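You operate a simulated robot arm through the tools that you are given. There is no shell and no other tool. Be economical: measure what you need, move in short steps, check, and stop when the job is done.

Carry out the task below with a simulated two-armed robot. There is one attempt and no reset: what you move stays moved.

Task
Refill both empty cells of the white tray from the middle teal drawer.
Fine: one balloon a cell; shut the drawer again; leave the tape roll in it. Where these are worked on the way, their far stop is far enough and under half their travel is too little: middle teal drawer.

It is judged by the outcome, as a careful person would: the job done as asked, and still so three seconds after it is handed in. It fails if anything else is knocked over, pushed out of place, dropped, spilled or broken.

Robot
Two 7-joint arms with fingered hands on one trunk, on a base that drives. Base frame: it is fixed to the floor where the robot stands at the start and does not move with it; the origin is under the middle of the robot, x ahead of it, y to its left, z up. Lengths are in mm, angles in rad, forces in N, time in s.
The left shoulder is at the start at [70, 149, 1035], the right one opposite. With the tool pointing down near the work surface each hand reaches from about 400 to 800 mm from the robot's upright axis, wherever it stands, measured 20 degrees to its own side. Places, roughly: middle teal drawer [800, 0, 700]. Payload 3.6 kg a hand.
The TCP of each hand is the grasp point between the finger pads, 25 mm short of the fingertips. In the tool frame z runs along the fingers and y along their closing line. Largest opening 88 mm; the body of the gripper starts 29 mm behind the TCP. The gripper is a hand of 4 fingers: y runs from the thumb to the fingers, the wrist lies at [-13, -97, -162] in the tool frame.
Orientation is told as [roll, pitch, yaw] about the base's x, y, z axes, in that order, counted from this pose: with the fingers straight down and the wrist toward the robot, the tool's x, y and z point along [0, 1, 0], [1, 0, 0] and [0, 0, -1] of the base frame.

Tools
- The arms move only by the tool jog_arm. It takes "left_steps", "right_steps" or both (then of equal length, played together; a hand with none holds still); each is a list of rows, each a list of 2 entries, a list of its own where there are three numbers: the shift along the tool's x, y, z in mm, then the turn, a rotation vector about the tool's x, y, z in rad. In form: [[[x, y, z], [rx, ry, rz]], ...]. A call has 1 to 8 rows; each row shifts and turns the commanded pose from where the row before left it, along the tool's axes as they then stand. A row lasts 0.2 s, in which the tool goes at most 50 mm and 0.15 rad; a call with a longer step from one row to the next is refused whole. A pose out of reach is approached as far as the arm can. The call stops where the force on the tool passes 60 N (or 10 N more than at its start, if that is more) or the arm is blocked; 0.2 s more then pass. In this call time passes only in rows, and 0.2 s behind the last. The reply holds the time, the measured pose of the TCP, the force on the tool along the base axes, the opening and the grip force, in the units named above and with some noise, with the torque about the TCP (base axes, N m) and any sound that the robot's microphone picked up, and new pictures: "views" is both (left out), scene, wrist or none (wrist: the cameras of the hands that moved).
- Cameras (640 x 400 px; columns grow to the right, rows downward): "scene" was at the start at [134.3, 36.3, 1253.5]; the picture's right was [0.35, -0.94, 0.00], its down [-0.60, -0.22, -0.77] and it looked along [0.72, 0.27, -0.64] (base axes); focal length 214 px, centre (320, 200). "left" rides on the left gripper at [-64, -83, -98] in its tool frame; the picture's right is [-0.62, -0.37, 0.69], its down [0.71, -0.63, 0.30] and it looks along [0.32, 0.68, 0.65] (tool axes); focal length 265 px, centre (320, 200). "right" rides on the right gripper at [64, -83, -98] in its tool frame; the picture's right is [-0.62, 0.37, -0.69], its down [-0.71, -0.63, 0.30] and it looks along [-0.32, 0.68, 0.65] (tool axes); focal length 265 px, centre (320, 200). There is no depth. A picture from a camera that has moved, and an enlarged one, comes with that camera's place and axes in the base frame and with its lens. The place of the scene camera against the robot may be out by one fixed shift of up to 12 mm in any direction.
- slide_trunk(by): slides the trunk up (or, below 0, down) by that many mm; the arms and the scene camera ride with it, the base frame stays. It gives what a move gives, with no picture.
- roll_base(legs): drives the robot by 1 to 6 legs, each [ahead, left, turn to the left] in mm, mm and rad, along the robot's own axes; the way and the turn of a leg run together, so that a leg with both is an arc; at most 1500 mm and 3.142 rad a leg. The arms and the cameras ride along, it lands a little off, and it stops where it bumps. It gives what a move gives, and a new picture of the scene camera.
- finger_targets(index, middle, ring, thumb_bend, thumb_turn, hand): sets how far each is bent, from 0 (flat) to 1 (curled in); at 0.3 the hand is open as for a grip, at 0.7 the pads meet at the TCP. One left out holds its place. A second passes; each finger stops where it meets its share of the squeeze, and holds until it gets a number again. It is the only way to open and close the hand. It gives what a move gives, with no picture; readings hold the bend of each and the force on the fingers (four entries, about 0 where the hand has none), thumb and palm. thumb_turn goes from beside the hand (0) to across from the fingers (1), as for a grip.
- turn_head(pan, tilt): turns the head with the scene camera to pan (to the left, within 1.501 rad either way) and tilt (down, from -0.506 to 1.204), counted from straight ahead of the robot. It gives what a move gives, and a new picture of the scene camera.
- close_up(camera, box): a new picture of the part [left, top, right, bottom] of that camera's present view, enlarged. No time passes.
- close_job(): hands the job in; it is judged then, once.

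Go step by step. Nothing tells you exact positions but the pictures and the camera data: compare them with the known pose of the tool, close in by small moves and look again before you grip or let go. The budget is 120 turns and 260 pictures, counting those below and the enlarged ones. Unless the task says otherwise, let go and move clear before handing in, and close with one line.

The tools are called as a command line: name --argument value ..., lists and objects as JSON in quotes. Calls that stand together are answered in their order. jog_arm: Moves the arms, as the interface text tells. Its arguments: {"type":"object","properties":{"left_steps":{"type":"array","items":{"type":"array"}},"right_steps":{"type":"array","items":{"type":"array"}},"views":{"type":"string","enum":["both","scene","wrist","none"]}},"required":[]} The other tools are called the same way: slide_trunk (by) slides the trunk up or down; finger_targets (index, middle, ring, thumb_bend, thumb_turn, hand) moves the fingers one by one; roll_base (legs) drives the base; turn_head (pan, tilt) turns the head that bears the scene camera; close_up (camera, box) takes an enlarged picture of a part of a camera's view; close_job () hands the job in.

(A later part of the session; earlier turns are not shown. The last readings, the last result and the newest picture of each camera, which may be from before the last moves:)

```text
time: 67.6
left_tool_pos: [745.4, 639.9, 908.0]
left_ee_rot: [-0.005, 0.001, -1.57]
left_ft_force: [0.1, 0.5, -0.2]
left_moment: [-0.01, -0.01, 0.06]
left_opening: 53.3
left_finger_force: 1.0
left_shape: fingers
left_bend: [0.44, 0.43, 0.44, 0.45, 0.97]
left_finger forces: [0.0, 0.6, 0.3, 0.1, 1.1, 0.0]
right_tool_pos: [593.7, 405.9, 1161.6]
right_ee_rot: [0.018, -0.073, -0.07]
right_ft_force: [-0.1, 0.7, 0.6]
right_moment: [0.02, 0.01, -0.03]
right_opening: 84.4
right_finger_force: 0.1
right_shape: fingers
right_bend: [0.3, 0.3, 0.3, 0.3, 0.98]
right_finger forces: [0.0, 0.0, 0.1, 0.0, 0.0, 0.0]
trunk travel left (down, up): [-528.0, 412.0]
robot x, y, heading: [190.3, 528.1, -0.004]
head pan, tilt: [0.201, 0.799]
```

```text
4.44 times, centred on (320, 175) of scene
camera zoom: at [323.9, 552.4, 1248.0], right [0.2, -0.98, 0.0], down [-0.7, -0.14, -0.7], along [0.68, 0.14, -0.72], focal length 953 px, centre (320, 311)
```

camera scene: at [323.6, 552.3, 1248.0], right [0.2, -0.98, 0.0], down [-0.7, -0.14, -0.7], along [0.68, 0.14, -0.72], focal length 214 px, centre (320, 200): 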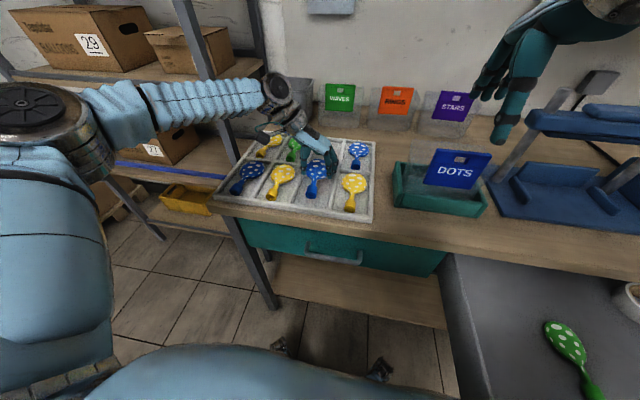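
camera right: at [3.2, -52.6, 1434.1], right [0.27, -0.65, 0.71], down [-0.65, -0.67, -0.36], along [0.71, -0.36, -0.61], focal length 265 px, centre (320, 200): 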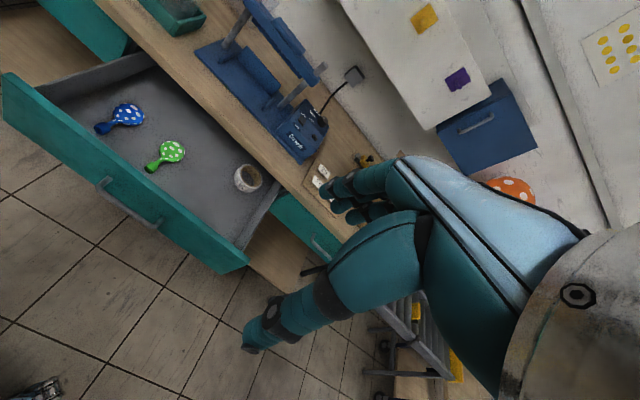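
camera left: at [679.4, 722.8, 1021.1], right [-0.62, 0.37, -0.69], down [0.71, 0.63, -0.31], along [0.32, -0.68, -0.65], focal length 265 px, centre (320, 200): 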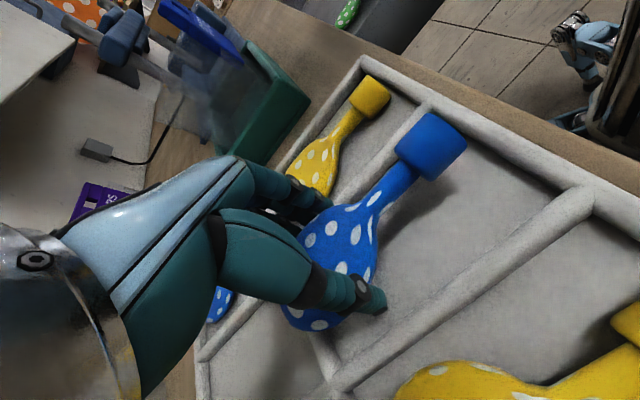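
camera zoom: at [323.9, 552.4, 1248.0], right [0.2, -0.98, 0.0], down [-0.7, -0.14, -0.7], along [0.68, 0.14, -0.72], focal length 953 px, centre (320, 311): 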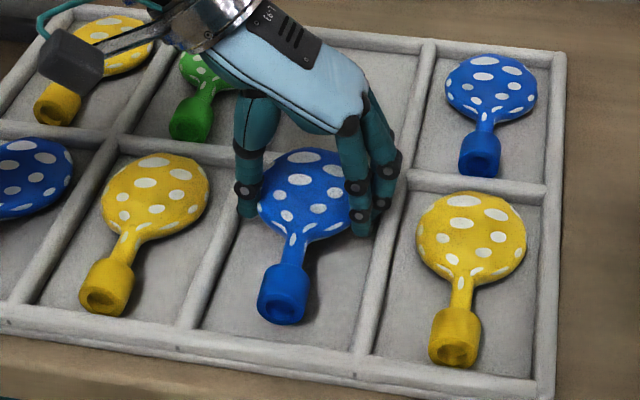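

finger_targets --hand "left" --index 0.38 --middle 0.38 --ring 0.38 --thumb_bend 0.38

close_up --camera "scene" --box '[270, 130, 370, 220]'

close_up --camera "left" --box '[160, 50, 560, 400]'

```text
time: 68.6
left_tool_pos: [745.3, 640.3, 908.7]
left_ee_rot: [0.0, -0.001, -1.571]
left_ft_force: [-0.2, 0.4, 0.5]
left_moment: [0.0, -0.01, 0.01]
left_opening: 67.3
left_finger_force: 0.1
left_shape: fingers
left_bend: [0.38, 0.38, 0.38, 0.38, 0.97]
left_finger forces: [0.0, 0.0, 0.0, 0.0, 0.1, 0.0]
right_tool_pos: [592.9, 405.7, 1162.4]
right_ee_rot: [0.017, -0.074, -0.069]
right_ft_force: [-0.4, -1.1, 0.0]
right_moment: [-0.01, -0.01, 0.0]
right_opening: 84.3
right_finger_force: 0.0
right_shape: fingers
right_bend: [0.3, 0.3, 0.3, 0.3, 0.98]
right_finger forces: [0.0, 0.1, 0.0, 0.1, 0.0, 0.0]
trunk travel left (down, up): [-528.0, 412.0]
robot x, y, heading: [190.8, 530.0, -0.003]
head pan, tilt: [0.201, 0.799]
```

```text
4.44 times, centred on (320, 175) of scene
camera zoom: at [323.9, 552.4, 1248.0], right [0.2, -0.98, 0.0], down [-0.7, -0.14, -0.7], along [0.68, 0.14, -0.72], focal length 953 px, centre (320, 311)
```

zoom: 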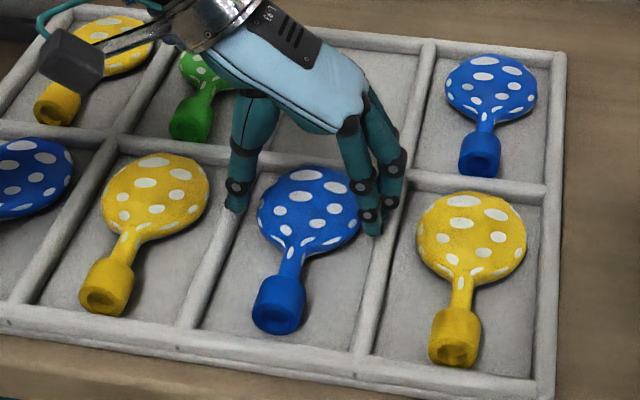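

```text
1.14 times, centred on (360, 225) of left
camera zoom: at [679.6, 722.8, 1007.1], right [-0.62, 0.37, -0.69], down [0.71, 0.63, -0.31], along [0.32, -0.68, -0.65], focal length 303 px, centre (274, 171)
```

zoom: 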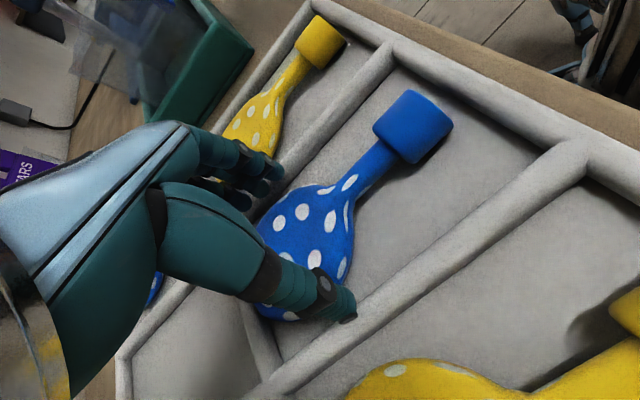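

The blue balloon rests in the front cell. I lift straight up and check.

jog_arm --left_steps '[[[0, 0, -10], [0, 0, 0]], [[0, 0, -20], [0, 0, 0]], [[0, 0, -40], [0, 0, 0]], [[0, 0, -45], [0, 0, 0]], [[0, -20, -45], [0, 0, 0]]]' --views "scene"

close_up --camera "scene" --box '[200, 110, 400, 235]'

```text
time: 69.8
left_tool_pos: [744.4, 660.4, 1070.0]
left_ee_rot: [-0.002, -0.002, -1.57]
left_ft_force: [-1.2, 0.0, -1.0]
left_moment: [-0.02, 0.01, 0.0]
left_opening: 67.4
left_finger_force: 0.0
left_shape: fingers
left_bend: [0.38, 0.38, 0.38, 0.38, 0.97]
left_finger forces: [0.0, 0.1, 0.0, 0.0, 0.0, 0.0]
right_tool_pos: [590.9, 407.3, 1161.9]
right_ee_rot: [0.016, -0.075, -0.071]
right_ft_force: [0.1, -0.5, 0.1]
right_moment: [0.02, 0.01, 0.01]
right_opening: 84.5
right_finger_force: 0.0
right_shape: fingers
right_bend: [0.3, 0.3, 0.3, 0.3, 0.98]
right_finger forces: [0.1, 0.0, 0.1, 0.0, 0.0, 0.0]
trunk travel left (down, up): [-528.0, 412.0]
robot x, y, heading: [189.2, 531.1, -0.004]
head pan, tilt: [0.201, 0.799]
camera scene: at [322.9, 553.3, 1248.1], right [0.2, -0.98, 0.0], down [-0.7, -0.14, -0.7], along [0.68, 0.14, -0.72], focal length 214 px, centre (320, 200)
```

scene: 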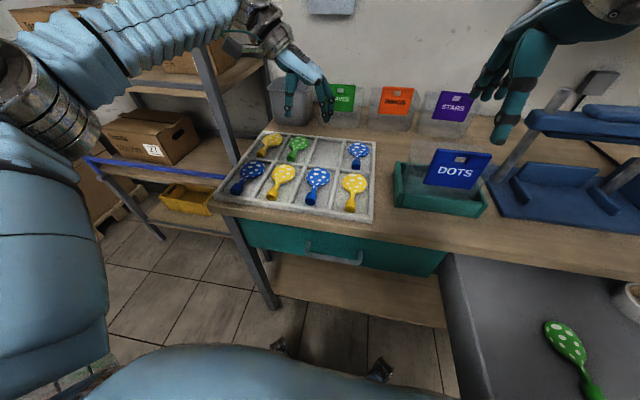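

```text
3.20 times, centred on (300, 172) of scene
camera zoom: at [322.9, 553.3, 1248.1], right [0.2, -0.98, 0.0], down [-0.7, -0.14, -0.7], along [0.68, 0.14, -0.72], focal length 686 px, centre (384, 288)
```

zoom: 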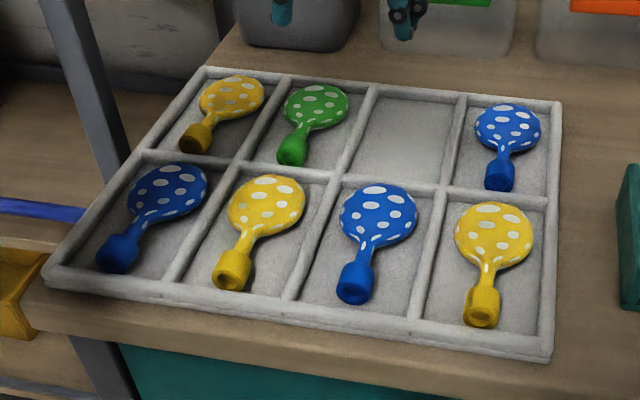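

Blue is neatly placed. Back to the drawer for the green balloon: I retreat, then drive right.

roll_base --legs '[[-205, 0, 0.004], [0, -625, 0]]'

slide_trunk --by -80

turn_head --pan 0.15 --tilt 0.95

close_up --camera "left" --box '[0, 0, 640, 400]'

```text
time: 81.0
left_tool_pos: [542.3, 36.3, 1069.5]
left_ee_rot: [-0.003, 0.0, -1.57]
left_ft_force: [-0.4, -0.1, -0.2]
left_moment: [0.0, -0.02, 0.0]
left_opening: 67.5
left_finger_force: 0.1
left_shape: fingers
left_bend: [0.38, 0.38, 0.38, 0.38, 0.97]
left_finger forces: [0.1, 0.1, 0.0, 0.1, 0.0, 0.0]
right_tool_pos: [389.0, -216.4, 1161.7]
right_ee_rot: [0.018, -0.075, -0.07]
right_ft_force: [-0.2, 0.1, -0.6]
right_moment: [0.01, 0.01, 0.0]
right_opening: 84.6
right_finger_force: 0.1
right_shape: fingers
right_bend: [0.3, 0.3, 0.3, 0.3, 0.98]
right_finger forces: [0.0, 0.0, 0.1, 0.1, 0.1, 0.0]
trunk travel left (down, up): [-528.0, 412.0]
robot x, y, heading: [-11.6, -95.3, -0.003]
head pan, tilt: [0.201, 0.799]
camera scene: at [120.2, -71.3, 1248.1], right [0.2, -0.98, 0.0], down [-0.7, -0.14, -0.7], along [0.68, 0.14, -0.72], focal length 214 px, centre (320, 200)
```

scene: 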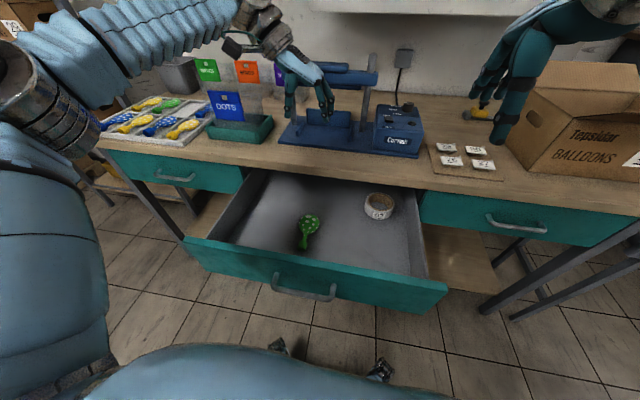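

```text
time: 82.2
left_tool_pos: [542.4, 35.4, 989.8]
left_ee_rot: [-0.001, 0.001, -1.572]
left_ft_force: [0.3, -0.7, 0.2]
left_moment: [0.03, -0.01, -0.02]
left_opening: 67.2
left_finger_force: 0.0
left_shape: fingers
left_bend: [0.38, 0.38, 0.38, 0.38, 0.97]
left_finger forces: [0.1, 0.0, 0.1, 0.1, 0.1, 0.0]
right_tool_pos: [388.8, -217.4, 1082.3]
right_ee_rot: [0.019, -0.075, -0.068]
right_ft_force: [-1.0, 0.4, -0.1]
right_moment: [0.0, -0.02, -0.02]
right_opening: 84.2
right_finger_force: 0.1
right_shape: fingers
right_bend: [0.3, 0.3, 0.3, 0.3, 0.98]
right_finger forces: [0.0, 0.0, 0.0, 0.1, 0.0, 0.1]
trunk travel left (down, up): [-448.0, 492.0]
robot x, y, heading: [-16.5, -96.0, 0.001]
head pan, tilt: [0.201, 0.799]
```

```text
time: 82.9
left_tool_pos: [542.1, 35.1, 989.2]
left_ee_rot: [-0.002, 0.0, -1.571]
left_ft_force: [0.2, -0.9, -0.1]
left_moment: [0.02, 0.0, 0.03]
left_opening: 67.6
left_finger_force: 0.0
left_shape: fingers
left_bend: [0.38, 0.38, 0.38, 0.38, 0.97]
left_finger forces: [0.0, 0.0, 0.0, 0.1, 0.0, 0.1]
right_tool_pos: [389.0, -216.5, 1082.3]
right_ee_rot: [0.018, -0.075, -0.07]
right_ft_force: [0.1, 0.1, 0.3]
right_moment: [0.0, 0.01, 0.01]
right_opening: 84.2
right_finger_force: 0.1
right_shape: fingers
right_bend: [0.3, 0.3, 0.3, 0.3, 0.98]
right_finger forces: [0.1, 0.0, 0.1, 0.0, 0.0, 0.1]
trunk travel left (down, up): [-448.0, 492.0]
robot x, y, heading: [-13.0, -94.5, -0.002]
head pan, tilt: [0.15, 0.949]
camera scene: at [113.7, -77.1, 1156.5], right [0.15, -0.99, 0.0], down [-0.8, -0.12, -0.58], along [0.58, 0.09, -0.81], focal length 214 px, centre (320, 200)
```

scene: 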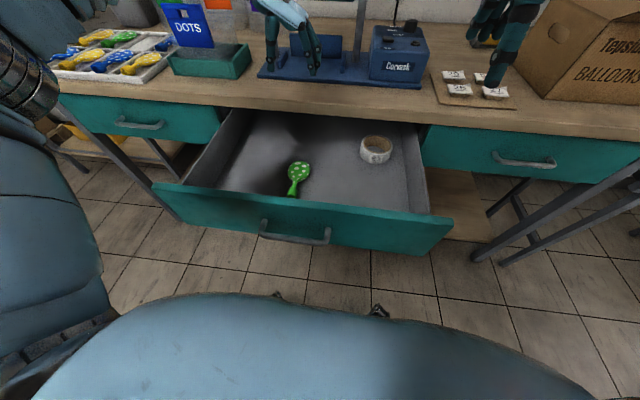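

```text
1.00 times, centred on (320, 200) of left (not enlarged: the box is as wide or as high as the picture)
camera zoom: at [477.1, 118.1, 1087.8], right [-0.62, 0.37, -0.69], down [0.71, 0.63, -0.31], along [0.32, -0.68, -0.65], focal length 265 px, centre (320, 200)
```

zoom: 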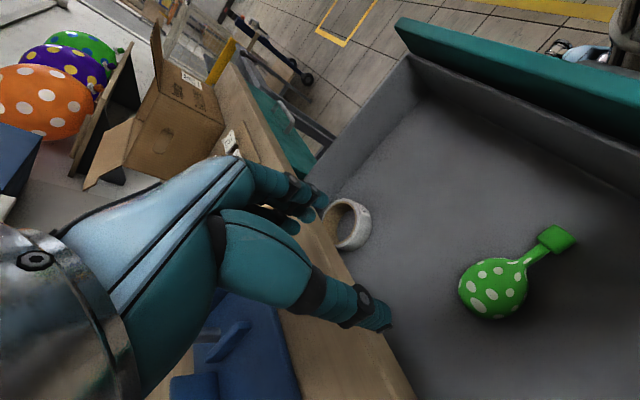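

Green bulb at [525, 45], confirmed. I open the hand, move over it, and descend.

finger_targets --hand "left" --index 0.3 --middle 0.3 --ring 0.3 --thumb_bend 0.3

jog_arm --left_steps '[[[-13, -4, 20], [0, 0, 0]], [[-13, -4, 30], [0, 0, 0]], [[0, 0, 40], [0, 0, 0]], [[0, 0, 40], [0, 0, 0]], [[0, 0, 40], [0, 0, 0]], [[0, 0, 40], [0, 0, 0]], [[0, 0, 32], [0, 0, 0]]]'

```text
time: 83.9
left_tool_pos: [543.4, 35.3, 989.1]
left_ee_rot: [-0.002, -0.001, -1.571]
left_ft_force: [0.3, 0.6, 0.1]
left_moment: [0.02, 0.03, -0.02]
left_opening: 84.5
left_finger_force: 0.0
left_shape: fingers
left_bend: [0.3, 0.3, 0.3, 0.3, 0.97]
left_finger forces: [0.1, 0.1, 0.0, 0.1, 0.0, 0.0]
right_tool_pos: [390.5, -217.2, 1081.4]
right_ee_rot: [0.018, -0.076, -0.071]
right_ft_force: [0.3, 0.7, 0.5]
right_moment: [0.01, 0.0, 0.03]
right_opening: 84.5
right_finger_force: 0.0
right_shape: fingers
right_bend: [0.3, 0.3, 0.3, 0.3, 0.98]
right_finger forces: [0.0, 0.0, 0.0, 0.0, 0.0, 0.1]
trunk travel left (down, up): [-448.0, 492.0]
robot x, y, heading: [-12.1, -95.6, -0.001]
head pan, tilt: [0.15, 0.949]
```

```text
time: 85.5
left_tool_pos: [515.5, 42.1, 746.6]
left_ee_rot: [-0.003, 0.0, -1.57]
left_ft_force: [0.5, 0.0, 0.2]
left_moment: [0.0, -0.06, -0.06]
left_opening: 84.5
left_finger_force: 0.0
left_shape: fingers
left_bend: [0.3, 0.3, 0.3, 0.3, 0.97]
left_finger forces: [0.1, 0.1, 0.0, 0.0, 0.1, 0.0]
right_tool_pos: [390.1, -218.2, 1081.4]
right_ee_rot: [0.017, -0.073, -0.069]
right_ft_force: [0.2, -0.2, 0.1]
right_moment: [0.02, 0.01, -0.01]
right_opening: 84.5
right_finger_force: 0.1
right_shape: fingers
right_bend: [0.3, 0.3, 0.3, 0.3, 0.98]
right_finger forces: [0.0, 0.0, 0.0, 0.1, 0.1, 0.1]
trunk travel left (down, up): [-448.0, 492.0]
robot x, y, heading: [-12.3, -96.5, -0.003]
head pan, tilt: [0.15, 0.949]
camera scene: at [114.1, -77.3, 1156.5], right [0.15, -0.99, 0.0], down [-0.8, -0.12, -0.58], along [0.58, 0.09, -0.81], focal length 214 px, centre (320, 200)
camera left: at [449.7, 125.7, 845.6], right [-0.62, 0.37, -0.69], down [0.71, 0.63, -0.31], along [0.32, -0.68, -0.65], focal length 265 px, centre (320, 200)
```

scene: 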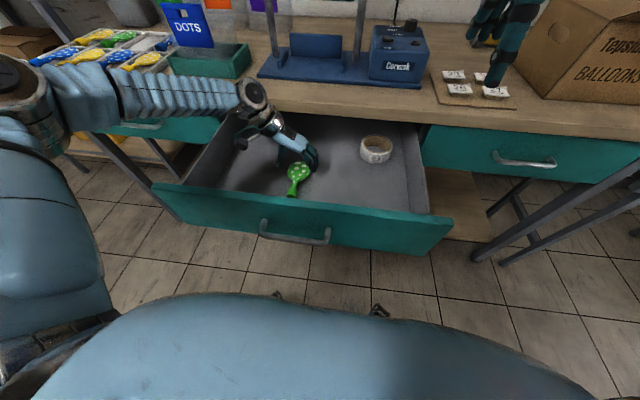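
left: 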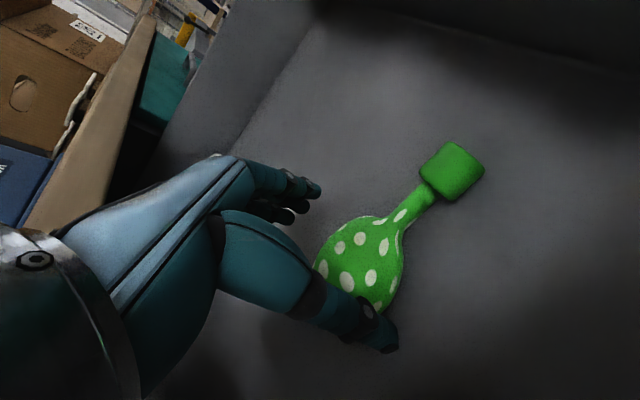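

Same relative position as for the blue one. I go down 24 mm and close.

jog_arm --left_steps '[[[2, 0, 13], [0, 0, 0]], [[0, 0, 11], [0, 0, 0]]]' --views "none"

finger_targets --hand "left" --index 0.65 --middle 0.65 --ring 0.65 --thumb_bend 0.65

close_up --camera "left" --box '[160, 50, 560, 400]'

```text
time: 86.1
left_tool_pos: [517.4, 43.1, 723.1]
left_ee_rot: [-0.003, -0.001, -1.57]
left_ft_force: [0.2, -0.2, 0.2]
left_moment: [0.0, 0.01, 0.02]
left_opening: 84.4
left_finger_force: 0.1
left_shape: fingers
left_bend: [0.3, 0.3, 0.3, 0.3, 0.97]
left_finger forces: [0.1, 0.0, 0.0, 0.0, 0.0, 0.1]
right_tool_pos: [390.2, -217.5, 1080.9]
right_ee_rot: [0.017, -0.075, -0.069]
right_ft_force: [0.3, 0.6, -0.3]
right_moment: [0.02, -0.01, 0.02]
right_opening: 84.5
right_finger_force: 0.1
right_shape: fingers
right_bend: [0.3, 0.3, 0.3, 0.3, 0.98]
right_finger forces: [0.0, 0.0, 0.1, 0.0, 0.0, 0.0]
trunk travel left (down, up): [-448.0, 492.0]
robot x, y, heading: [-11.0, -96.9, -0.005]
head pan, tilt: [0.15, 0.949]
```

```text
time: 87.1
left_tool_pos: [516.8, 43.4, 724.7]
left_ee_rot: [-0.001, 0.0, -1.572]
left_ft_force: [0.6, -0.3, -0.1]
left_moment: [0.01, 0.01, 0.01]
left_opening: 48.0
left_finger_force: 13.4
left_shape: fingers
left_bend: [0.54, 0.52, 0.54, 0.44, 0.94]
left_finger forces: [4.3, 4.0, 4.6, 0.1, 13.5, 0.1]
right_tool_pos: [388.9, -218.0, 1081.3]
right_ee_rot: [0.017, -0.072, -0.069]
right_ft_force: [-0.2, 0.3, 0.0]
right_moment: [0.02, 0.02, -0.03]
right_opening: 84.6
right_finger_force: 0.1
right_shape: fingers
right_bend: [0.3, 0.3, 0.3, 0.3, 0.98]
right_finger forces: [0.0, 0.1, 0.0, 0.0, 0.1, 0.0]
trunk travel left (down, up): [-448.0, 492.0]
robot x, y, heading: [-12.6, -90.5, 0.0]
head pan, tilt: [0.15, 0.949]
```

```text
1.14 times, centred on (360, 225) of left
camera zoom: at [451.9, 125.7, 822.5], right [-0.62, 0.37, -0.69], down [0.71, 0.63, -0.31], along [0.32, -0.68, -0.65], focal length 303 px, centre (274, 171)
```

zoom: 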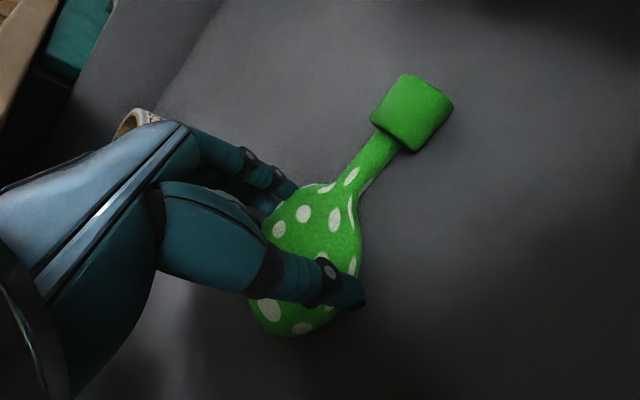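

A firm grip. I lift, raise the trunk, and check the hold.

jog_arm --left_steps '[[[0, 0, -20], [0, 0, 0]], [[0, 0, -30], [0, 0, 0]], [[0, 0, -40], [0, 0, 0]], [[0, 0, -40], [0, 0, 0]], [[0, 0, -40], [0, 0, 0]], [[0, 0, -40], [0, 0, 0]]]'

slide_trunk --by 190

```text
time: 88.5
left_tool_pos: [516.5, 41.0, 935.6]
left_ee_rot: [-0.002, 0.0, -1.569]
left_ft_force: [0.1, -0.7, -0.1]
left_moment: [0.01, 0.0, 0.02]
left_opening: 47.9
left_finger_force: 13.2
left_shape: fingers
left_bend: [0.54, 0.53, 0.54, 0.44, 0.94]
left_finger forces: [4.2, 3.9, 4.6, 0.1, 13.3, 0.0]
right_tool_pos: [388.5, -218.1, 1081.3]
right_ee_rot: [0.017, -0.075, -0.07]
right_ft_force: [0.8, -0.3, -0.1]
right_moment: [-0.02, -0.03, 0.01]
right_opening: 84.1
right_finger_force: 0.1
right_shape: fingers
right_bend: [0.3, 0.3, 0.3, 0.3, 0.98]
right_finger forces: [0.1, 0.0, 0.0, 0.0, 0.1, 0.0]
trunk travel left (down, up): [-448.0, 492.0]
robot x, y, heading: [-16.2, -90.7, -0.0]
head pan, tilt: [0.15, 0.949]
camera scene: at [113.2, -77.7, 1156.5], right [0.15, -0.99, 0.0], down [-0.8, -0.12, -0.58], along [0.58, 0.09, -0.81], focal length 214 px, centre (320, 200)
camera left: at [450.9, 124.0, 1034.7], right [-0.62, 0.37, -0.69], down [0.71, 0.63, -0.31], along [0.32, -0.68, -0.66], focal length 265 px, centre (320, 200)
```

scene: 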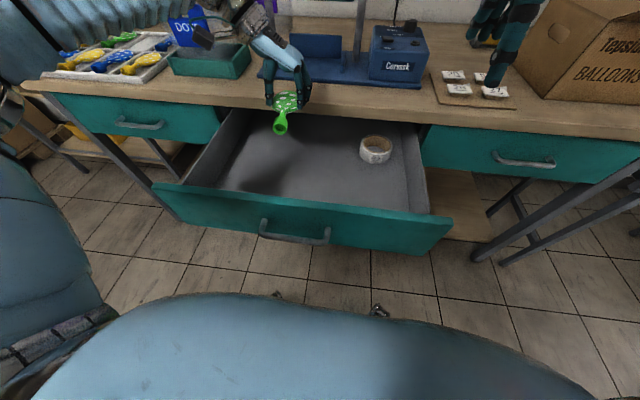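
left: 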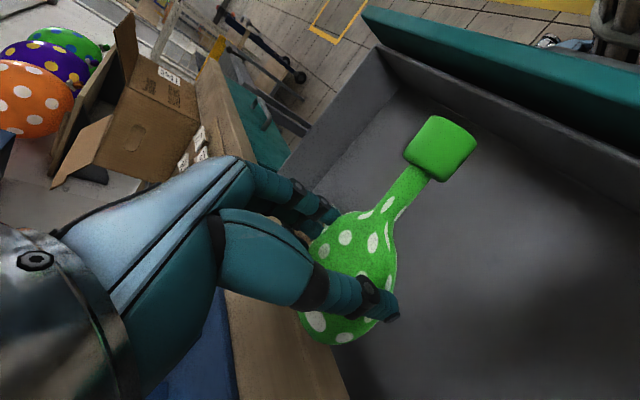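

```text
time: 90.6
left_tool_pos: [518.6, 41.5, 1125.5]
left_ee_rot: [-0.001, 0.0, -1.569]
left_ft_force: [-1.2, -0.6, 0.7]
left_moment: [0.01, -0.01, -0.02]
left_opening: 47.8
left_finger_force: 12.9
left_shape: fingers
left_bend: [0.54, 0.53, 0.54, 0.44, 0.94]
left_finger forces: [4.3, 3.9, 4.6, 0.0, 13.3, 0.1]
right_tool_pos: [389.8, -217.7, 1271.5]
right_ee_rot: [0.018, -0.072, -0.07]
right_ft_force: [-0.2, 0.5, 0.4]
right_moment: [-0.03, 0.02, -0.02]
right_opening: 84.2
right_finger_force: 0.1
right_shape: fingers
right_bend: [0.3, 0.3, 0.3, 0.3, 0.98]
right_finger forces: [0.0, 0.0, 0.0, 0.0, 0.1, 0.0]
trunk travel left (down, up): [-638.0, 302.0]
robot x, y, heading: [-14.6, -97.8, -0.005]
head pan, tilt: [0.15, 0.949]
```

The green balloon is secure; only the tape roll remains in the drawer. I drive left and then forward to the tray.

roll_base --legs '[[0, 640, 0.003], [230, 0, 0]]'

slide_trunk --by -90

turn_head --pan 0.2 --tilt 0.75

```text
time: 102.4
left_tool_pos: [745.1, 688.1, 1127.6]
left_ee_rot: [-0.001, 0.001, -1.575]
left_ft_force: [-1.1, 0.6, 0.6]
left_moment: [0.01, -0.03, 0.03]
left_opening: 47.9
left_finger_force: 13.6
left_shape: fingers
left_bend: [0.54, 0.53, 0.54, 0.44, 0.94]
left_finger forces: [4.2, 4.0, 4.8, 0.0, 13.2, 0.1]
right_tool_pos: [617.6, 428.7, 1272.1]
right_ee_rot: [0.022, -0.079, -0.073]
right_ft_force: [-0.8, -1.3, -0.5]
right_moment: [0.01, -0.03, 0.05]
right_opening: 84.5
right_finger_force: 0.0
right_shape: fingers
right_bend: [0.3, 0.3, 0.3, 0.3, 0.98]
right_finger forces: [0.0, 0.1, 0.0, 0.0, 0.0, 0.1]
trunk travel left (down, up): [-638.0, 302.0]
robot x, y, heading: [219.5, 556.1, -0.007]
head pan, tilt: [0.15, 0.949]
camera scene: at [344.0, 570.0, 1346.9], right [0.14, -0.99, 0.0], down [-0.8, -0.12, -0.58], along [0.58, 0.09, -0.81], focal length 214 px, centre (320, 200)
```

scene: 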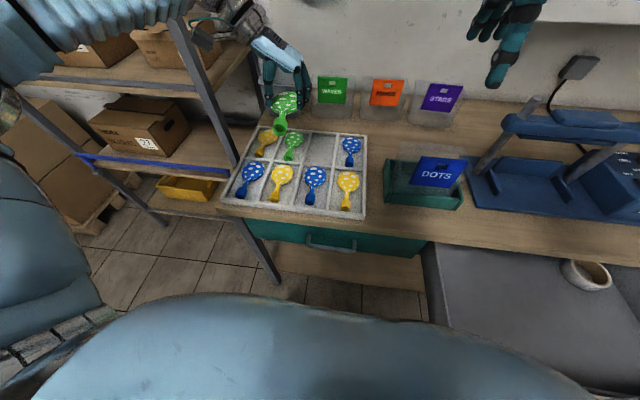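

```text
time: 103.7
left_tool_pos: [747.9, 689.7, 1035.9]
left_ee_rot: [-0.002, -0.001, -1.574]
left_ft_force: [0.4, -0.7, -0.3]
left_moment: [0.0, 0.0, -0.03]
left_opening: 48.1
left_finger_force: 12.7
left_shape: fingers
left_bend: [0.54, 0.53, 0.54, 0.44, 0.94]
left_finger forces: [4.3, 4.1, 4.7, 0.0, 13.2, 0.0]
right_tool_pos: [618.4, 430.7, 1182.0]
right_ee_rot: [0.017, -0.075, -0.073]
right_ft_force: [-0.4, -0.6, 0.2]
right_moment: [-0.04, 0.05, 0.05]
right_opening: 84.3
right_finger_force: 0.1
right_shape: fingers
right_bend: [0.3, 0.3, 0.3, 0.3, 0.98]
right_finger forces: [0.1, 0.0, 0.0, 0.1, 0.1, 0.0]
trunk travel left (down, up): [-548.0, 392.0]
robot x, y, heading: [225.3, 555.5, -0.007]
head pan, tilt: [0.15, 0.949]
```

```text
time: 104.4
left_tool_pos: [749.1, 689.6, 1036.0]
left_ee_rot: [-0.002, 0.0, -1.576]
left_ft_force: [-0.4, 0.7, -0.2]
left_moment: [0.01, -0.01, 0.04]
left_opening: 48.1
left_finger_force: 12.4
left_shape: fingers
left_bend: [0.54, 0.53, 0.54, 0.44, 0.94]
left_finger forces: [4.2, 4.0, 4.8, 0.0, 13.1, 0.1]
right_tool_pos: [620.1, 430.9, 1182.0]
right_ee_rot: [0.018, -0.074, -0.075]
right_ft_force: [0.7, 0.0, 1.0]
right_moment: [0.03, 0.0, 0.01]
right_opening: 84.5
right_finger_force: 0.0
right_shape: fingers
right_bend: [0.3, 0.3, 0.3, 0.3, 0.98]
right_finger forces: [0.0, 0.0, 0.0, 0.0, 0.0, 0.0]
trunk travel left (down, up): [-548.0, 392.0]
robot x, y, heading: [220.7, 555.9, -0.005]
head pan, tilt: [0.201, 0.75]
camera scene: at [356.7, 578.4, 1271.9], right [0.19, -0.98, 0.0], down [-0.67, -0.13, -0.73], along [0.72, 0.14, -0.68], focal length 214 px, centre (320, 200)
```

scene: 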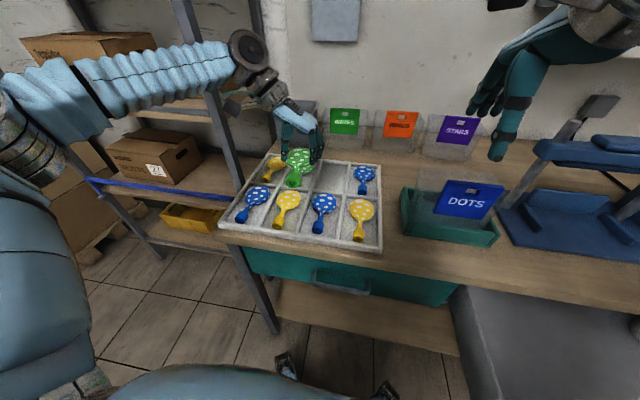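

I move the hand over the back cell, staying above the tray.

jog_arm --left_steps '[[[34, 12, 5], [0, 0, 0]], [[34, 12, 5], [0, 0, 0]], [[34, 12, 5], [0, 0, 0]], [[34, 12, 5], [0, 0, 0]]]'

close_up --camera "scene" --box '[220, 120, 400, 260]'

```text
time: 105.4
left_tool_pos: [808.8, 677.0, 1005.0]
left_ee_rot: [-0.003, -0.001, -1.572]
left_ft_force: [1.6, -0.2, -0.3]
left_moment: [0.0, 0.0, 0.0]
left_opening: 47.7
left_finger_force: 13.2
left_shape: fingers
left_bend: [0.54, 0.53, 0.54, 0.44, 0.94]
left_finger forces: [4.2, 4.0, 4.7, 0.0, 13.2, 0.1]
left hand out of reach, approached as far as the arm can: row 2, 3, 4
right_tool_pos: [621.5, 431.1, 1180.6]
right_ee_rot: [0.021, -0.075, -0.072]
right_ft_force: [0.2, 0.3, -0.9]
right_moment: [-0.01, -0.01, 0.02]
right_opening: 84.3
right_finger_force: 0.1
right_shape: fingers
right_bend: [0.3, 0.3, 0.3, 0.3, 0.98]
right_finger forces: [0.0, 0.0, 0.0, 0.0, 0.1, 0.0]
trunk travel left (down, up): [-548.0, 392.0]
robot x, y, heading: [223.0, 558.0, -0.005]
head pan, tilt: [0.201, 0.75]
camera scene: at [358.3, 577.1, 1271.8], right [0.19, -0.98, 0.0], down [-0.67, -0.13, -0.73], along [0.72, 0.14, -0.68], focal length 214 px, centre (320, 200)
camera left: at [743.7, 759.1, 1105.3], right [-0.62, 0.37, -0.69], down [0.72, 0.63, -0.31], along [0.32, -0.68, -0.66], focal length 265 px, centre (320, 200)
```

scene: 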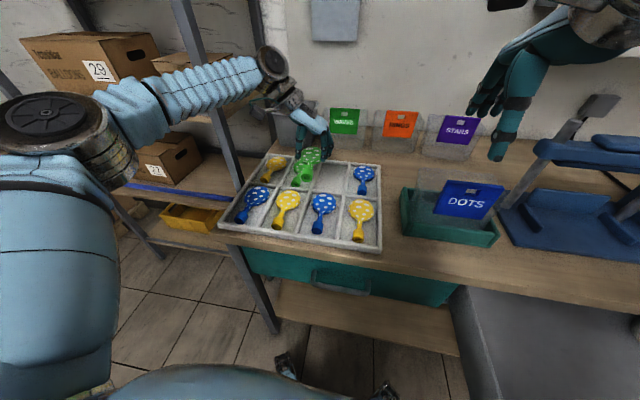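
left: 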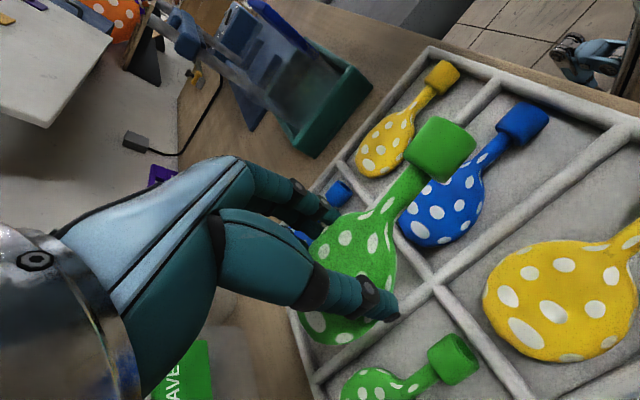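

```text
2.86 times, centred on (310, 190) of scene
camera zoom: at [358.3, 577.1, 1271.8], right [0.19, -0.98, 0.0], down [-0.67, -0.13, -0.73], along [0.72, 0.14, -0.68], focal length 613 px, centre (349, 229)
```

zoom: 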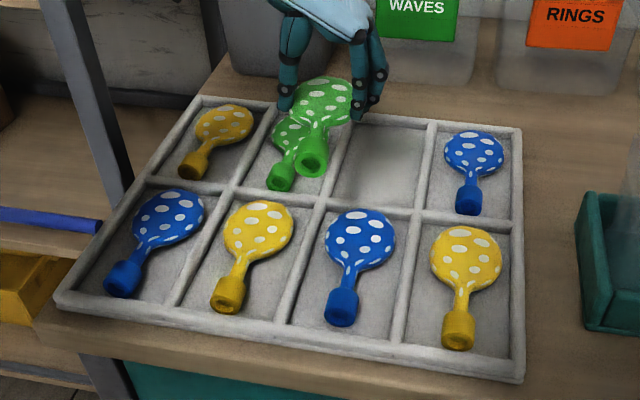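

The arm is at its reach limit, so I take back the commanded offset and drive the base further forward instead (feet have room below the bench shelf).

jog_arm --left_steps '[[[-38, 0, 0], [0, 0, 0]], [[-38, 0, 0], [0, 0, 0]]]' --views "none"

close_up --camera "scene" --box '[220, 270, 480, 400]'

```text
time: 106.0
left_tool_pos: [727.6, 677.2, 1008.8]
left_ee_rot: [-0.002, 0.001, -1.574]
left_ft_force: [0.3, 0.2, -0.9]
left_moment: [0.02, 0.01, 0.0]
left_opening: 48.0
left_finger_force: 12.8
left_shape: fingers
left_bend: [0.54, 0.53, 0.54, 0.44, 0.94]
left_finger forces: [4.2, 4.0, 4.7, 0.1, 13.0, 0.1]
right_tool_pos: [619.1, 430.5, 1184.0]
right_ee_rot: [0.018, -0.075, -0.073]
right_ft_force: [-0.5, -0.1, -0.5]
right_moment: [0.02, 0.02, -0.02]
right_opening: 84.2
right_finger_force: 0.0
right_shape: fingers
right_bend: [0.3, 0.3, 0.3, 0.3, 0.98]
right_finger forces: [0.1, 0.0, 0.0, 0.1, 0.1, 0.0]
trunk travel left (down, up): [-548.0, 392.0]
robot x, y, heading: [219.8, 552.8, -0.005]
head pan, tilt: [0.201, 0.75]
```

```text
2.46 times, centred on (350, 335) of scene
camera zoom: at [356.1, 578.0, 1272.1], right [0.19, -0.98, 0.0], down [-0.67, -0.13, -0.73], along [0.72, 0.14, -0.68], focal length 528 px, centre (246, -132)
```

zoom: 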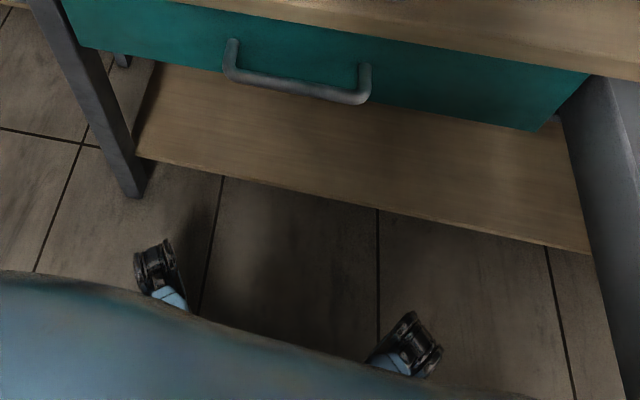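

There's about 30 mm between the left foot and the bench leg going straight, so I turn the base slightly right (0.2 rad), which brings the left shoulder forward and the foot away from the leg, then edge forward.

roll_base --legs '[[0, 0, -0.2], [59, 12, 0]]'

jog_arm --left_steps '[[[0, -20, 0], [0, 0, -0.1]], [[0, -20, 0], [0, 0, -0.1]]]'

```text
time: 108.9
left_tool_pos: [800.2, 575.4, 1009.2]
left_ee_rot: [0.001, 0.0, -1.772]
left_ft_force: [0.4, -0.1, -0.4]
left_moment: [0.0, -0.06, 0.07]
left_opening: 47.7
left_finger_force: 13.0
left_shape: fingers
left_bend: [0.54, 0.53, 0.54, 0.44, 0.94]
left_finger forces: [4.2, 3.9, 4.8, 0.1, 12.9, 0.0]
right_tool_pos: [644.4, 355.5, 1181.6]
right_ee_rot: [0.016, -0.077, -0.27]
right_ft_force: [-0.6, 0.5, -0.1]
right_moment: [0.01, 0.01, 0.05]
right_opening: 84.5
right_finger_force: 0.1
right_shape: fingers
right_bend: [0.3, 0.3, 0.3, 0.3, 0.98]
right_finger forces: [0.0, 0.1, 0.0, 0.0, 0.0, 0.0]
trunk travel left (down, up): [-548.0, 392.0]
robot x, y, heading: [284.9, 551.2, -0.204]
head pan, tilt: [0.201, 0.75]
camera scene: at [417.9, 552.5, 1272.2], right [0.0, -1.0, 0.0], down [-0.68, 0.0, -0.73], along [0.73, 0.0, -0.68], focal length 214 px, centre (320, 200)
```

scene: 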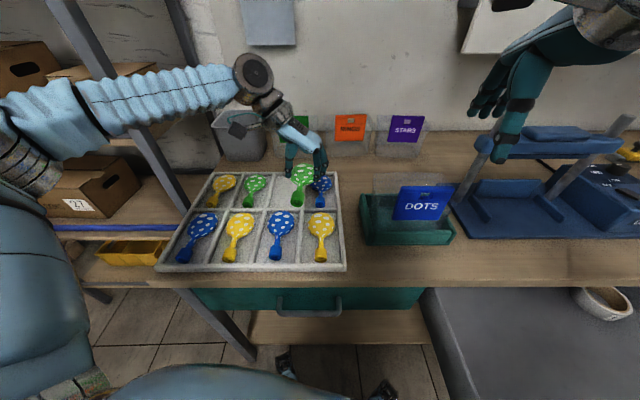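

```text
time: 109.5
left_tool_pos: [806.3, 613.8, 1010.3]
left_ee_rot: [-0.001, 0.0, -1.571]
left_ft_force: [-0.1, 0.8, 0.0]
left_moment: [0.0, 0.03, 0.04]
left_opening: 47.5
left_finger_force: 13.2
left_shape: fingers
left_bend: [0.54, 0.53, 0.54, 0.44, 0.94]
left_finger forces: [4.3, 3.9, 4.9, 0.0, 12.8, 0.0]
right_tool_pos: [645.4, 354.7, 1182.2]
right_ee_rot: [0.019, -0.077, -0.273]
right_ft_force: [0.1, 1.1, -0.2]
right_moment: [0.01, -0.02, -0.02]
right_opening: 84.6
right_finger_force: 0.0
right_shape: fingers
right_bend: [0.3, 0.3, 0.3, 0.3, 0.98]
right_finger forces: [0.0, 0.1, 0.0, 0.0, 0.0, 0.1]
trunk travel left (down, up): [-548.0, 392.0]
robot x, y, heading: [279.2, 554.3, -0.204]
head pan, tilt: [0.201, 0.75]
camera scene: at [418.6, 552.5, 1272.1], right [0.0, -1.0, 0.0], down [-0.68, 0.0, -0.73], along [0.73, 0.0, -0.68], focal length 214 px, centre (320, 200)
camera left: at [741.8, 697.4, 1108.5], right [-0.62, 0.37, -0.69], down [0.71, 0.63, -0.31], along [0.32, -0.68, -0.65], focal length 265 px, centre (320, 200)
```

scene: 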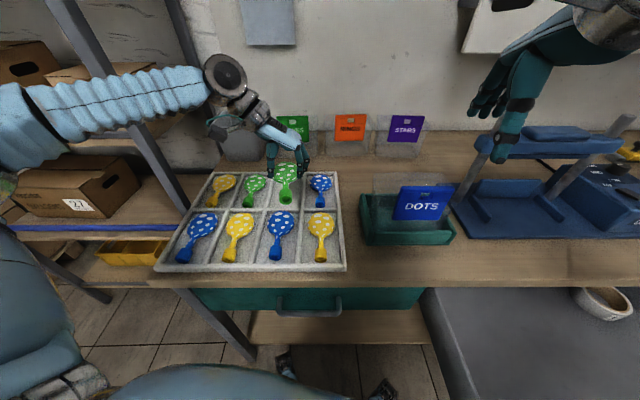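
left: 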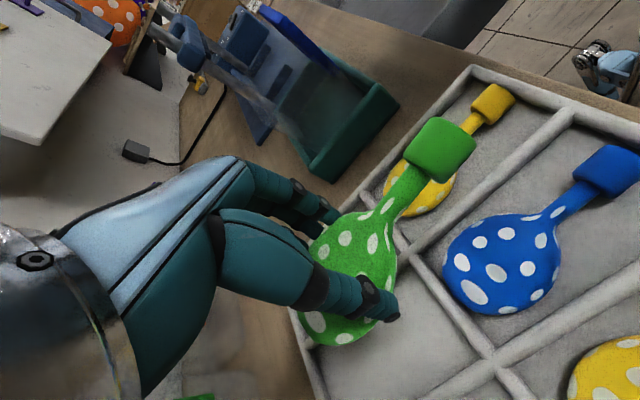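

The back cell is at y 592–684, x 805–967. I now move over it (target TCP about [908, 634]).

jog_arm --left_steps '[[[25, -5, 5], [0, 0, 0]], [[25, -5, 10], [0, 0, 0]], [[25, -5, 10], [0, 0, 0]], [[27, -5, 10], [0, 0, 0]]]'

```text
time: 110.5
left_tool_pos: [910.3, 636.6, 975.2]
left_ee_rot: [-0.001, 0.001, -1.573]
left_ft_force: [0.6, -0.6, 0.2]
left_moment: [-0.04, -0.01, -0.01]
left_opening: 47.8
left_finger_force: 12.7
left_shape: fingers
left_bend: [0.54, 0.53, 0.54, 0.44, 0.94]
left_finger forces: [4.2, 3.9, 4.8, 0.1, 12.9, 0.1]
right_tool_pos: [647.8, 355.1, 1181.8]
right_ee_rot: [0.017, -0.073, -0.27]
right_ft_force: [-0.4, -0.3, -0.3]
right_moment: [0.04, 0.02, -0.01]
right_opening: 84.5
right_finger_force: 0.1
right_shape: fingers
right_bend: [0.3, 0.3, 0.3, 0.3, 0.98]
right_finger forces: [0.0, 0.0, 0.1, 0.0, 0.0, 0.0]
trunk travel left (down, up): [-548.0, 392.0]
robot x, y, heading: [283.8, 555.6, -0.202]
head pan, tilt: [0.201, 0.75]
camera scene: at [420.7, 551.9, 1271.8], right [0.0, -1.0, 0.0], down [-0.68, 0.0, -0.73], along [0.73, 0.0, -0.68], focal length 214 px, centre (320, 200)
camera left: at [845.5, 718.8, 1073.4], right [-0.62, 0.37, -0.69], down [0.71, 0.63, -0.31], along [0.32, -0.68, -0.65], focal length 265 px, centre (320, 200)
```

scene: 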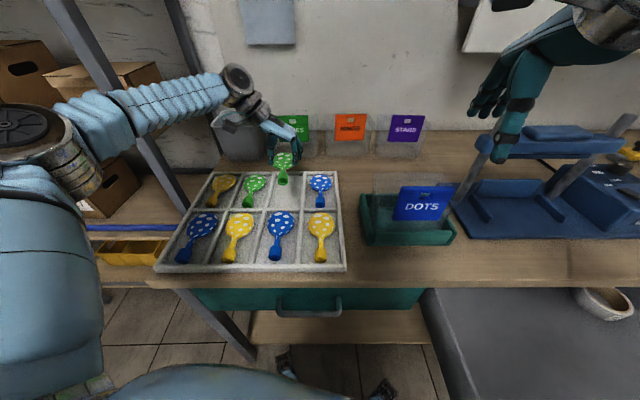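
left: 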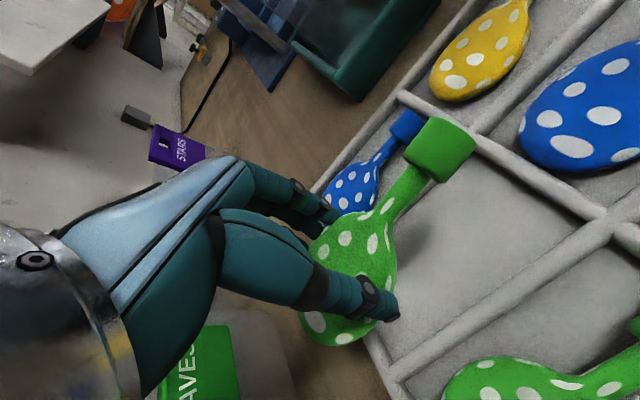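

Reach is fine. The cell is centred at about [881, 640]; I correct x by -8 mm and descend most of the way.

jog_arm --left_steps '[[[-8, 0, 15], [0, 0, 0]], [[0, 0, 20], [0, 0, 0]], [[0, 0, 20], [0, 0, 0]]]'

close_up --camera "scene" --box '[200, 120, 360, 240]'

```text
time: 111.3
left_tool_pos: [899.9, 636.2, 919.0]
left_ee_rot: [0.002, 0.0, -1.57]
left_ft_force: [0.5, 0.3, -0.2]
left_moment: [-0.02, 0.03, 0.0]
left_opening: 47.9
left_finger_force: 12.9
left_shape: fingers
left_bend: [0.54, 0.53, 0.54, 0.44, 0.94]
left_finger forces: [4.2, 4.0, 4.8, 0.0, 12.9, 0.1]
right_tool_pos: [645.5, 355.4, 1181.4]
right_ee_rot: [0.019, -0.074, -0.27]
right_ft_force: [-0.3, -0.3, 0.7]
right_moment: [-0.03, 0.0, -0.01]
right_opening: 84.8
right_finger_force: 0.0
right_shape: fingers
right_bend: [0.3, 0.3, 0.3, 0.3, 0.98]
right_finger forces: [0.1, 0.0, 0.0, 0.1, 0.1, 0.1]
trunk travel left (down, up): [-548.0, 392.0]
robot x, y, heading: [282.2, 558.0, -0.198]
head pan, tilt: [0.201, 0.75]
camera scene: at [418.9, 551.8, 1272.1], right [0.0, -1.0, 0.0], down [-0.68, 0.0, -0.73], along [0.73, 0.0, -0.68], focal length 214 px, centre (320, 200)
camera left: at [835.6, 718.9, 1017.5], right [-0.62, 0.37, -0.69], down [0.71, 0.63, -0.3], along [0.32, -0.68, -0.65], focal length 265 px, centre (320, 200)
```

scene: 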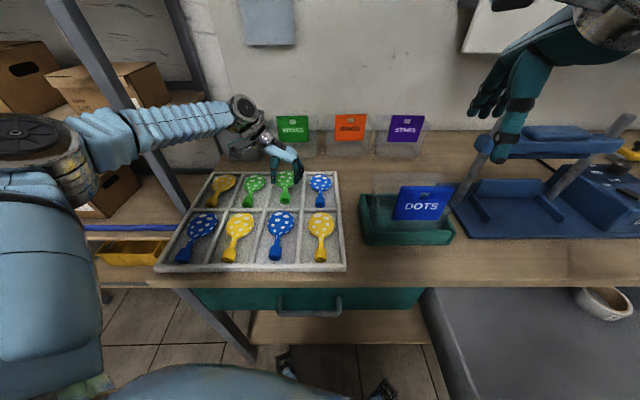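
left: 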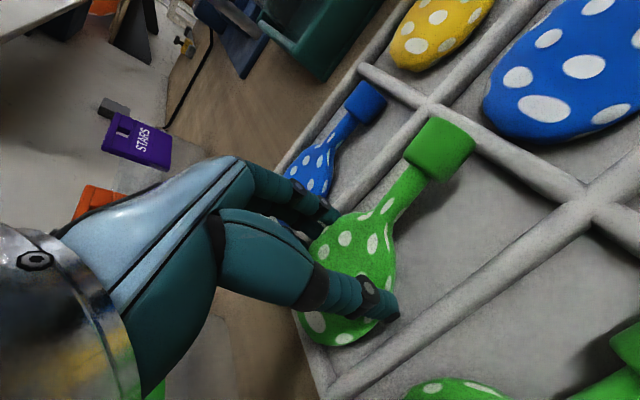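

```text
3.33 times, centred on (280, 180) of scene
camera zoom: at [418.9, 551.8, 1272.1], right [0.0, -1.0, 0.0], down [-0.68, 0.0, -0.73], along [0.73, 0.0, -0.68], focal length 715 px, centre (453, 267)
```

zoom: 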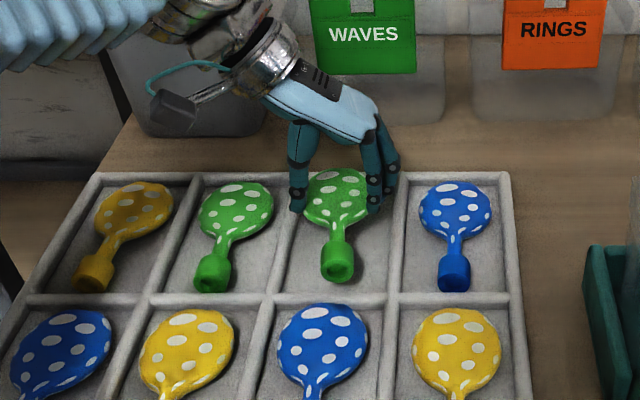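

Well aligned with the neighbouring balloons. I lower 10 mm so it hangs just above the floor, with tips at divider height.

jog_arm --left_steps '[[[0, 0, 5], [0, 0, 0]], [[0, 0, 6], [0, 0, 0]]]' --views "wrist"

close_up --camera "scene" --box '[240, 140, 330, 220]'

```text
time: 111.9
left_tool_pos: [900.6, 635.0, 907.9]
left_ee_rot: [0.0, 0.0, -1.573]
left_ft_force: [0.3, 0.8, -0.8]
left_moment: [-0.02, -0.03, -0.02]
left_opening: 47.4
left_finger_force: 12.9
left_shape: fingers
left_bend: [0.54, 0.53, 0.54, 0.44, 0.94]
left_finger forces: [4.1, 3.9, 4.9, 0.0, 12.9, 0.1]
right_tool_pos: [646.9, 356.1, 1182.2]
right_ee_rot: [0.018, -0.076, -0.271]
right_ft_force: [0.0, -0.3, -0.5]
right_moment: [0.01, 0.03, -0.01]
right_opening: 84.7
right_finger_force: 0.2
right_shape: fingers
right_bend: [0.3, 0.3, 0.3, 0.3, 0.98]
right_finger forces: [0.0, 0.1, 0.0, 0.0, 0.0, 0.0]
trunk travel left (down, up): [-548.0, 392.0]
robot x, y, heading: [282.7, 555.8, -0.2]
head pan, tilt: [0.201, 0.75]
camera left: at [836.0, 718.3, 1006.3], right [-0.62, 0.37, -0.69], down [0.72, 0.63, -0.3], along [0.32, -0.68, -0.65], focal length 265 px, centre (320, 200)
```

left: 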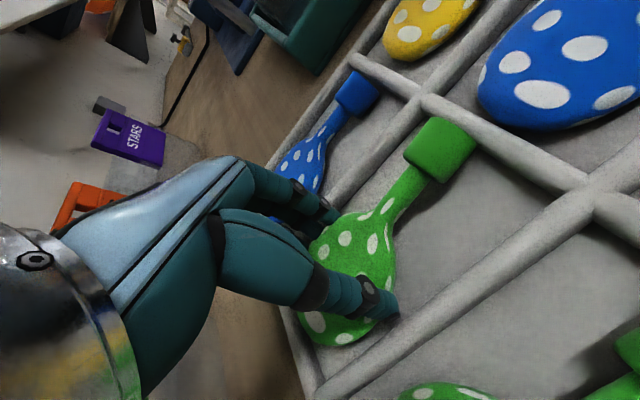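

```text
5.00 times, centred on (285, 180) of scene
camera zoom: at [419.2, 551.9, 1272.0], right [0.0, -1.0, 0.0], down [-0.68, 0.0, -0.73], along [0.73, 0.0, -0.68], focal length 1072 px, centre (495, 300)
```

zoom: 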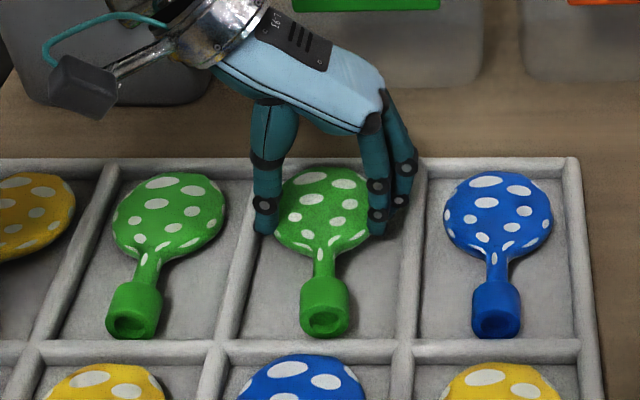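

finger_targets --hand "left" --index 0.4 --middle 0.4 --ring 0.4 --thumb_bend 0.33

close_up --camera "scene" --box '[240, 140, 330, 220]'

close_up --camera "left" --box '[160, 50, 560, 400]'

```text
time: 112.9
left_tool_pos: [899.8, 635.3, 908.4]
left_ee_rot: [0.001, 0.001, -1.573]
left_ft_force: [0.4, 2.2, 0.7]
left_moment: [-0.01, -0.03, 0.03]
left_opening: 70.8
left_finger_force: 0.6
left_shape: fingers
left_bend: [0.4, 0.42, 0.4, 0.33, 0.97]
left_finger forces: [0.0, 1.9, 0.1, 0.0, 0.1, 0.0]
right_tool_pos: [646.6, 355.8, 1182.5]
right_ee_rot: [0.018, -0.074, -0.27]
right_ft_force: [-0.1, 0.0, 0.2]
right_moment: [0.02, 0.01, -0.02]
right_opening: 84.6
right_finger_force: 0.0
right_shape: fingers
right_bend: [0.3, 0.3, 0.3, 0.3, 0.98]
right_finger forces: [0.0, 0.0, 0.1, 0.0, 0.1, 0.0]
trunk travel left (down, up): [-548.0, 392.0]
robot x, y, heading: [286.0, 557.5, -0.201]
head pan, tilt: [0.201, 0.75]
```

```text
5.00 times, centred on (285, 180) of scene
camera zoom: at [419.2, 552.2, 1272.0], right [0.0, -1.0, 0.0], down [-0.68, 0.0, -0.73], along [0.73, 0.0, -0.68], focal length 1072 px, centre (495, 300)
```

zoom: 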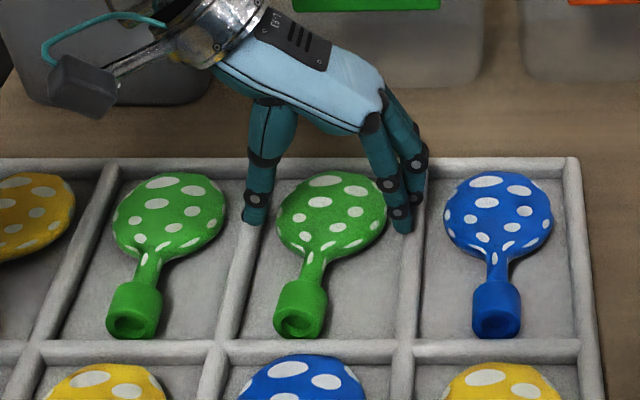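

```text
1.14 times, centred on (360, 225) of left
camera zoom: at [836.1, 718.7, 1006.3], right [-0.62, 0.37, -0.69], down [0.71, 0.63, -0.3], along [0.32, -0.68, -0.65], focal length 303 px, centre (274, 171)
```

zoom: 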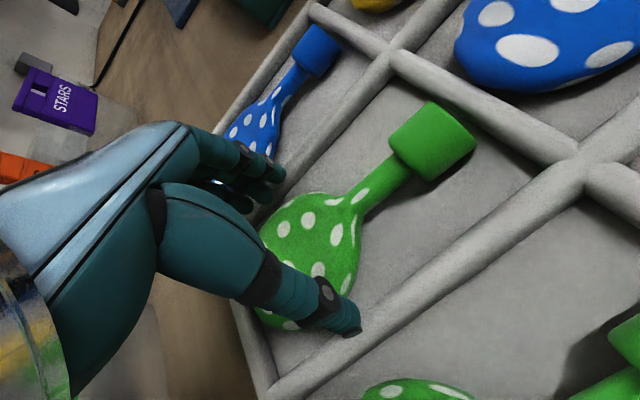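

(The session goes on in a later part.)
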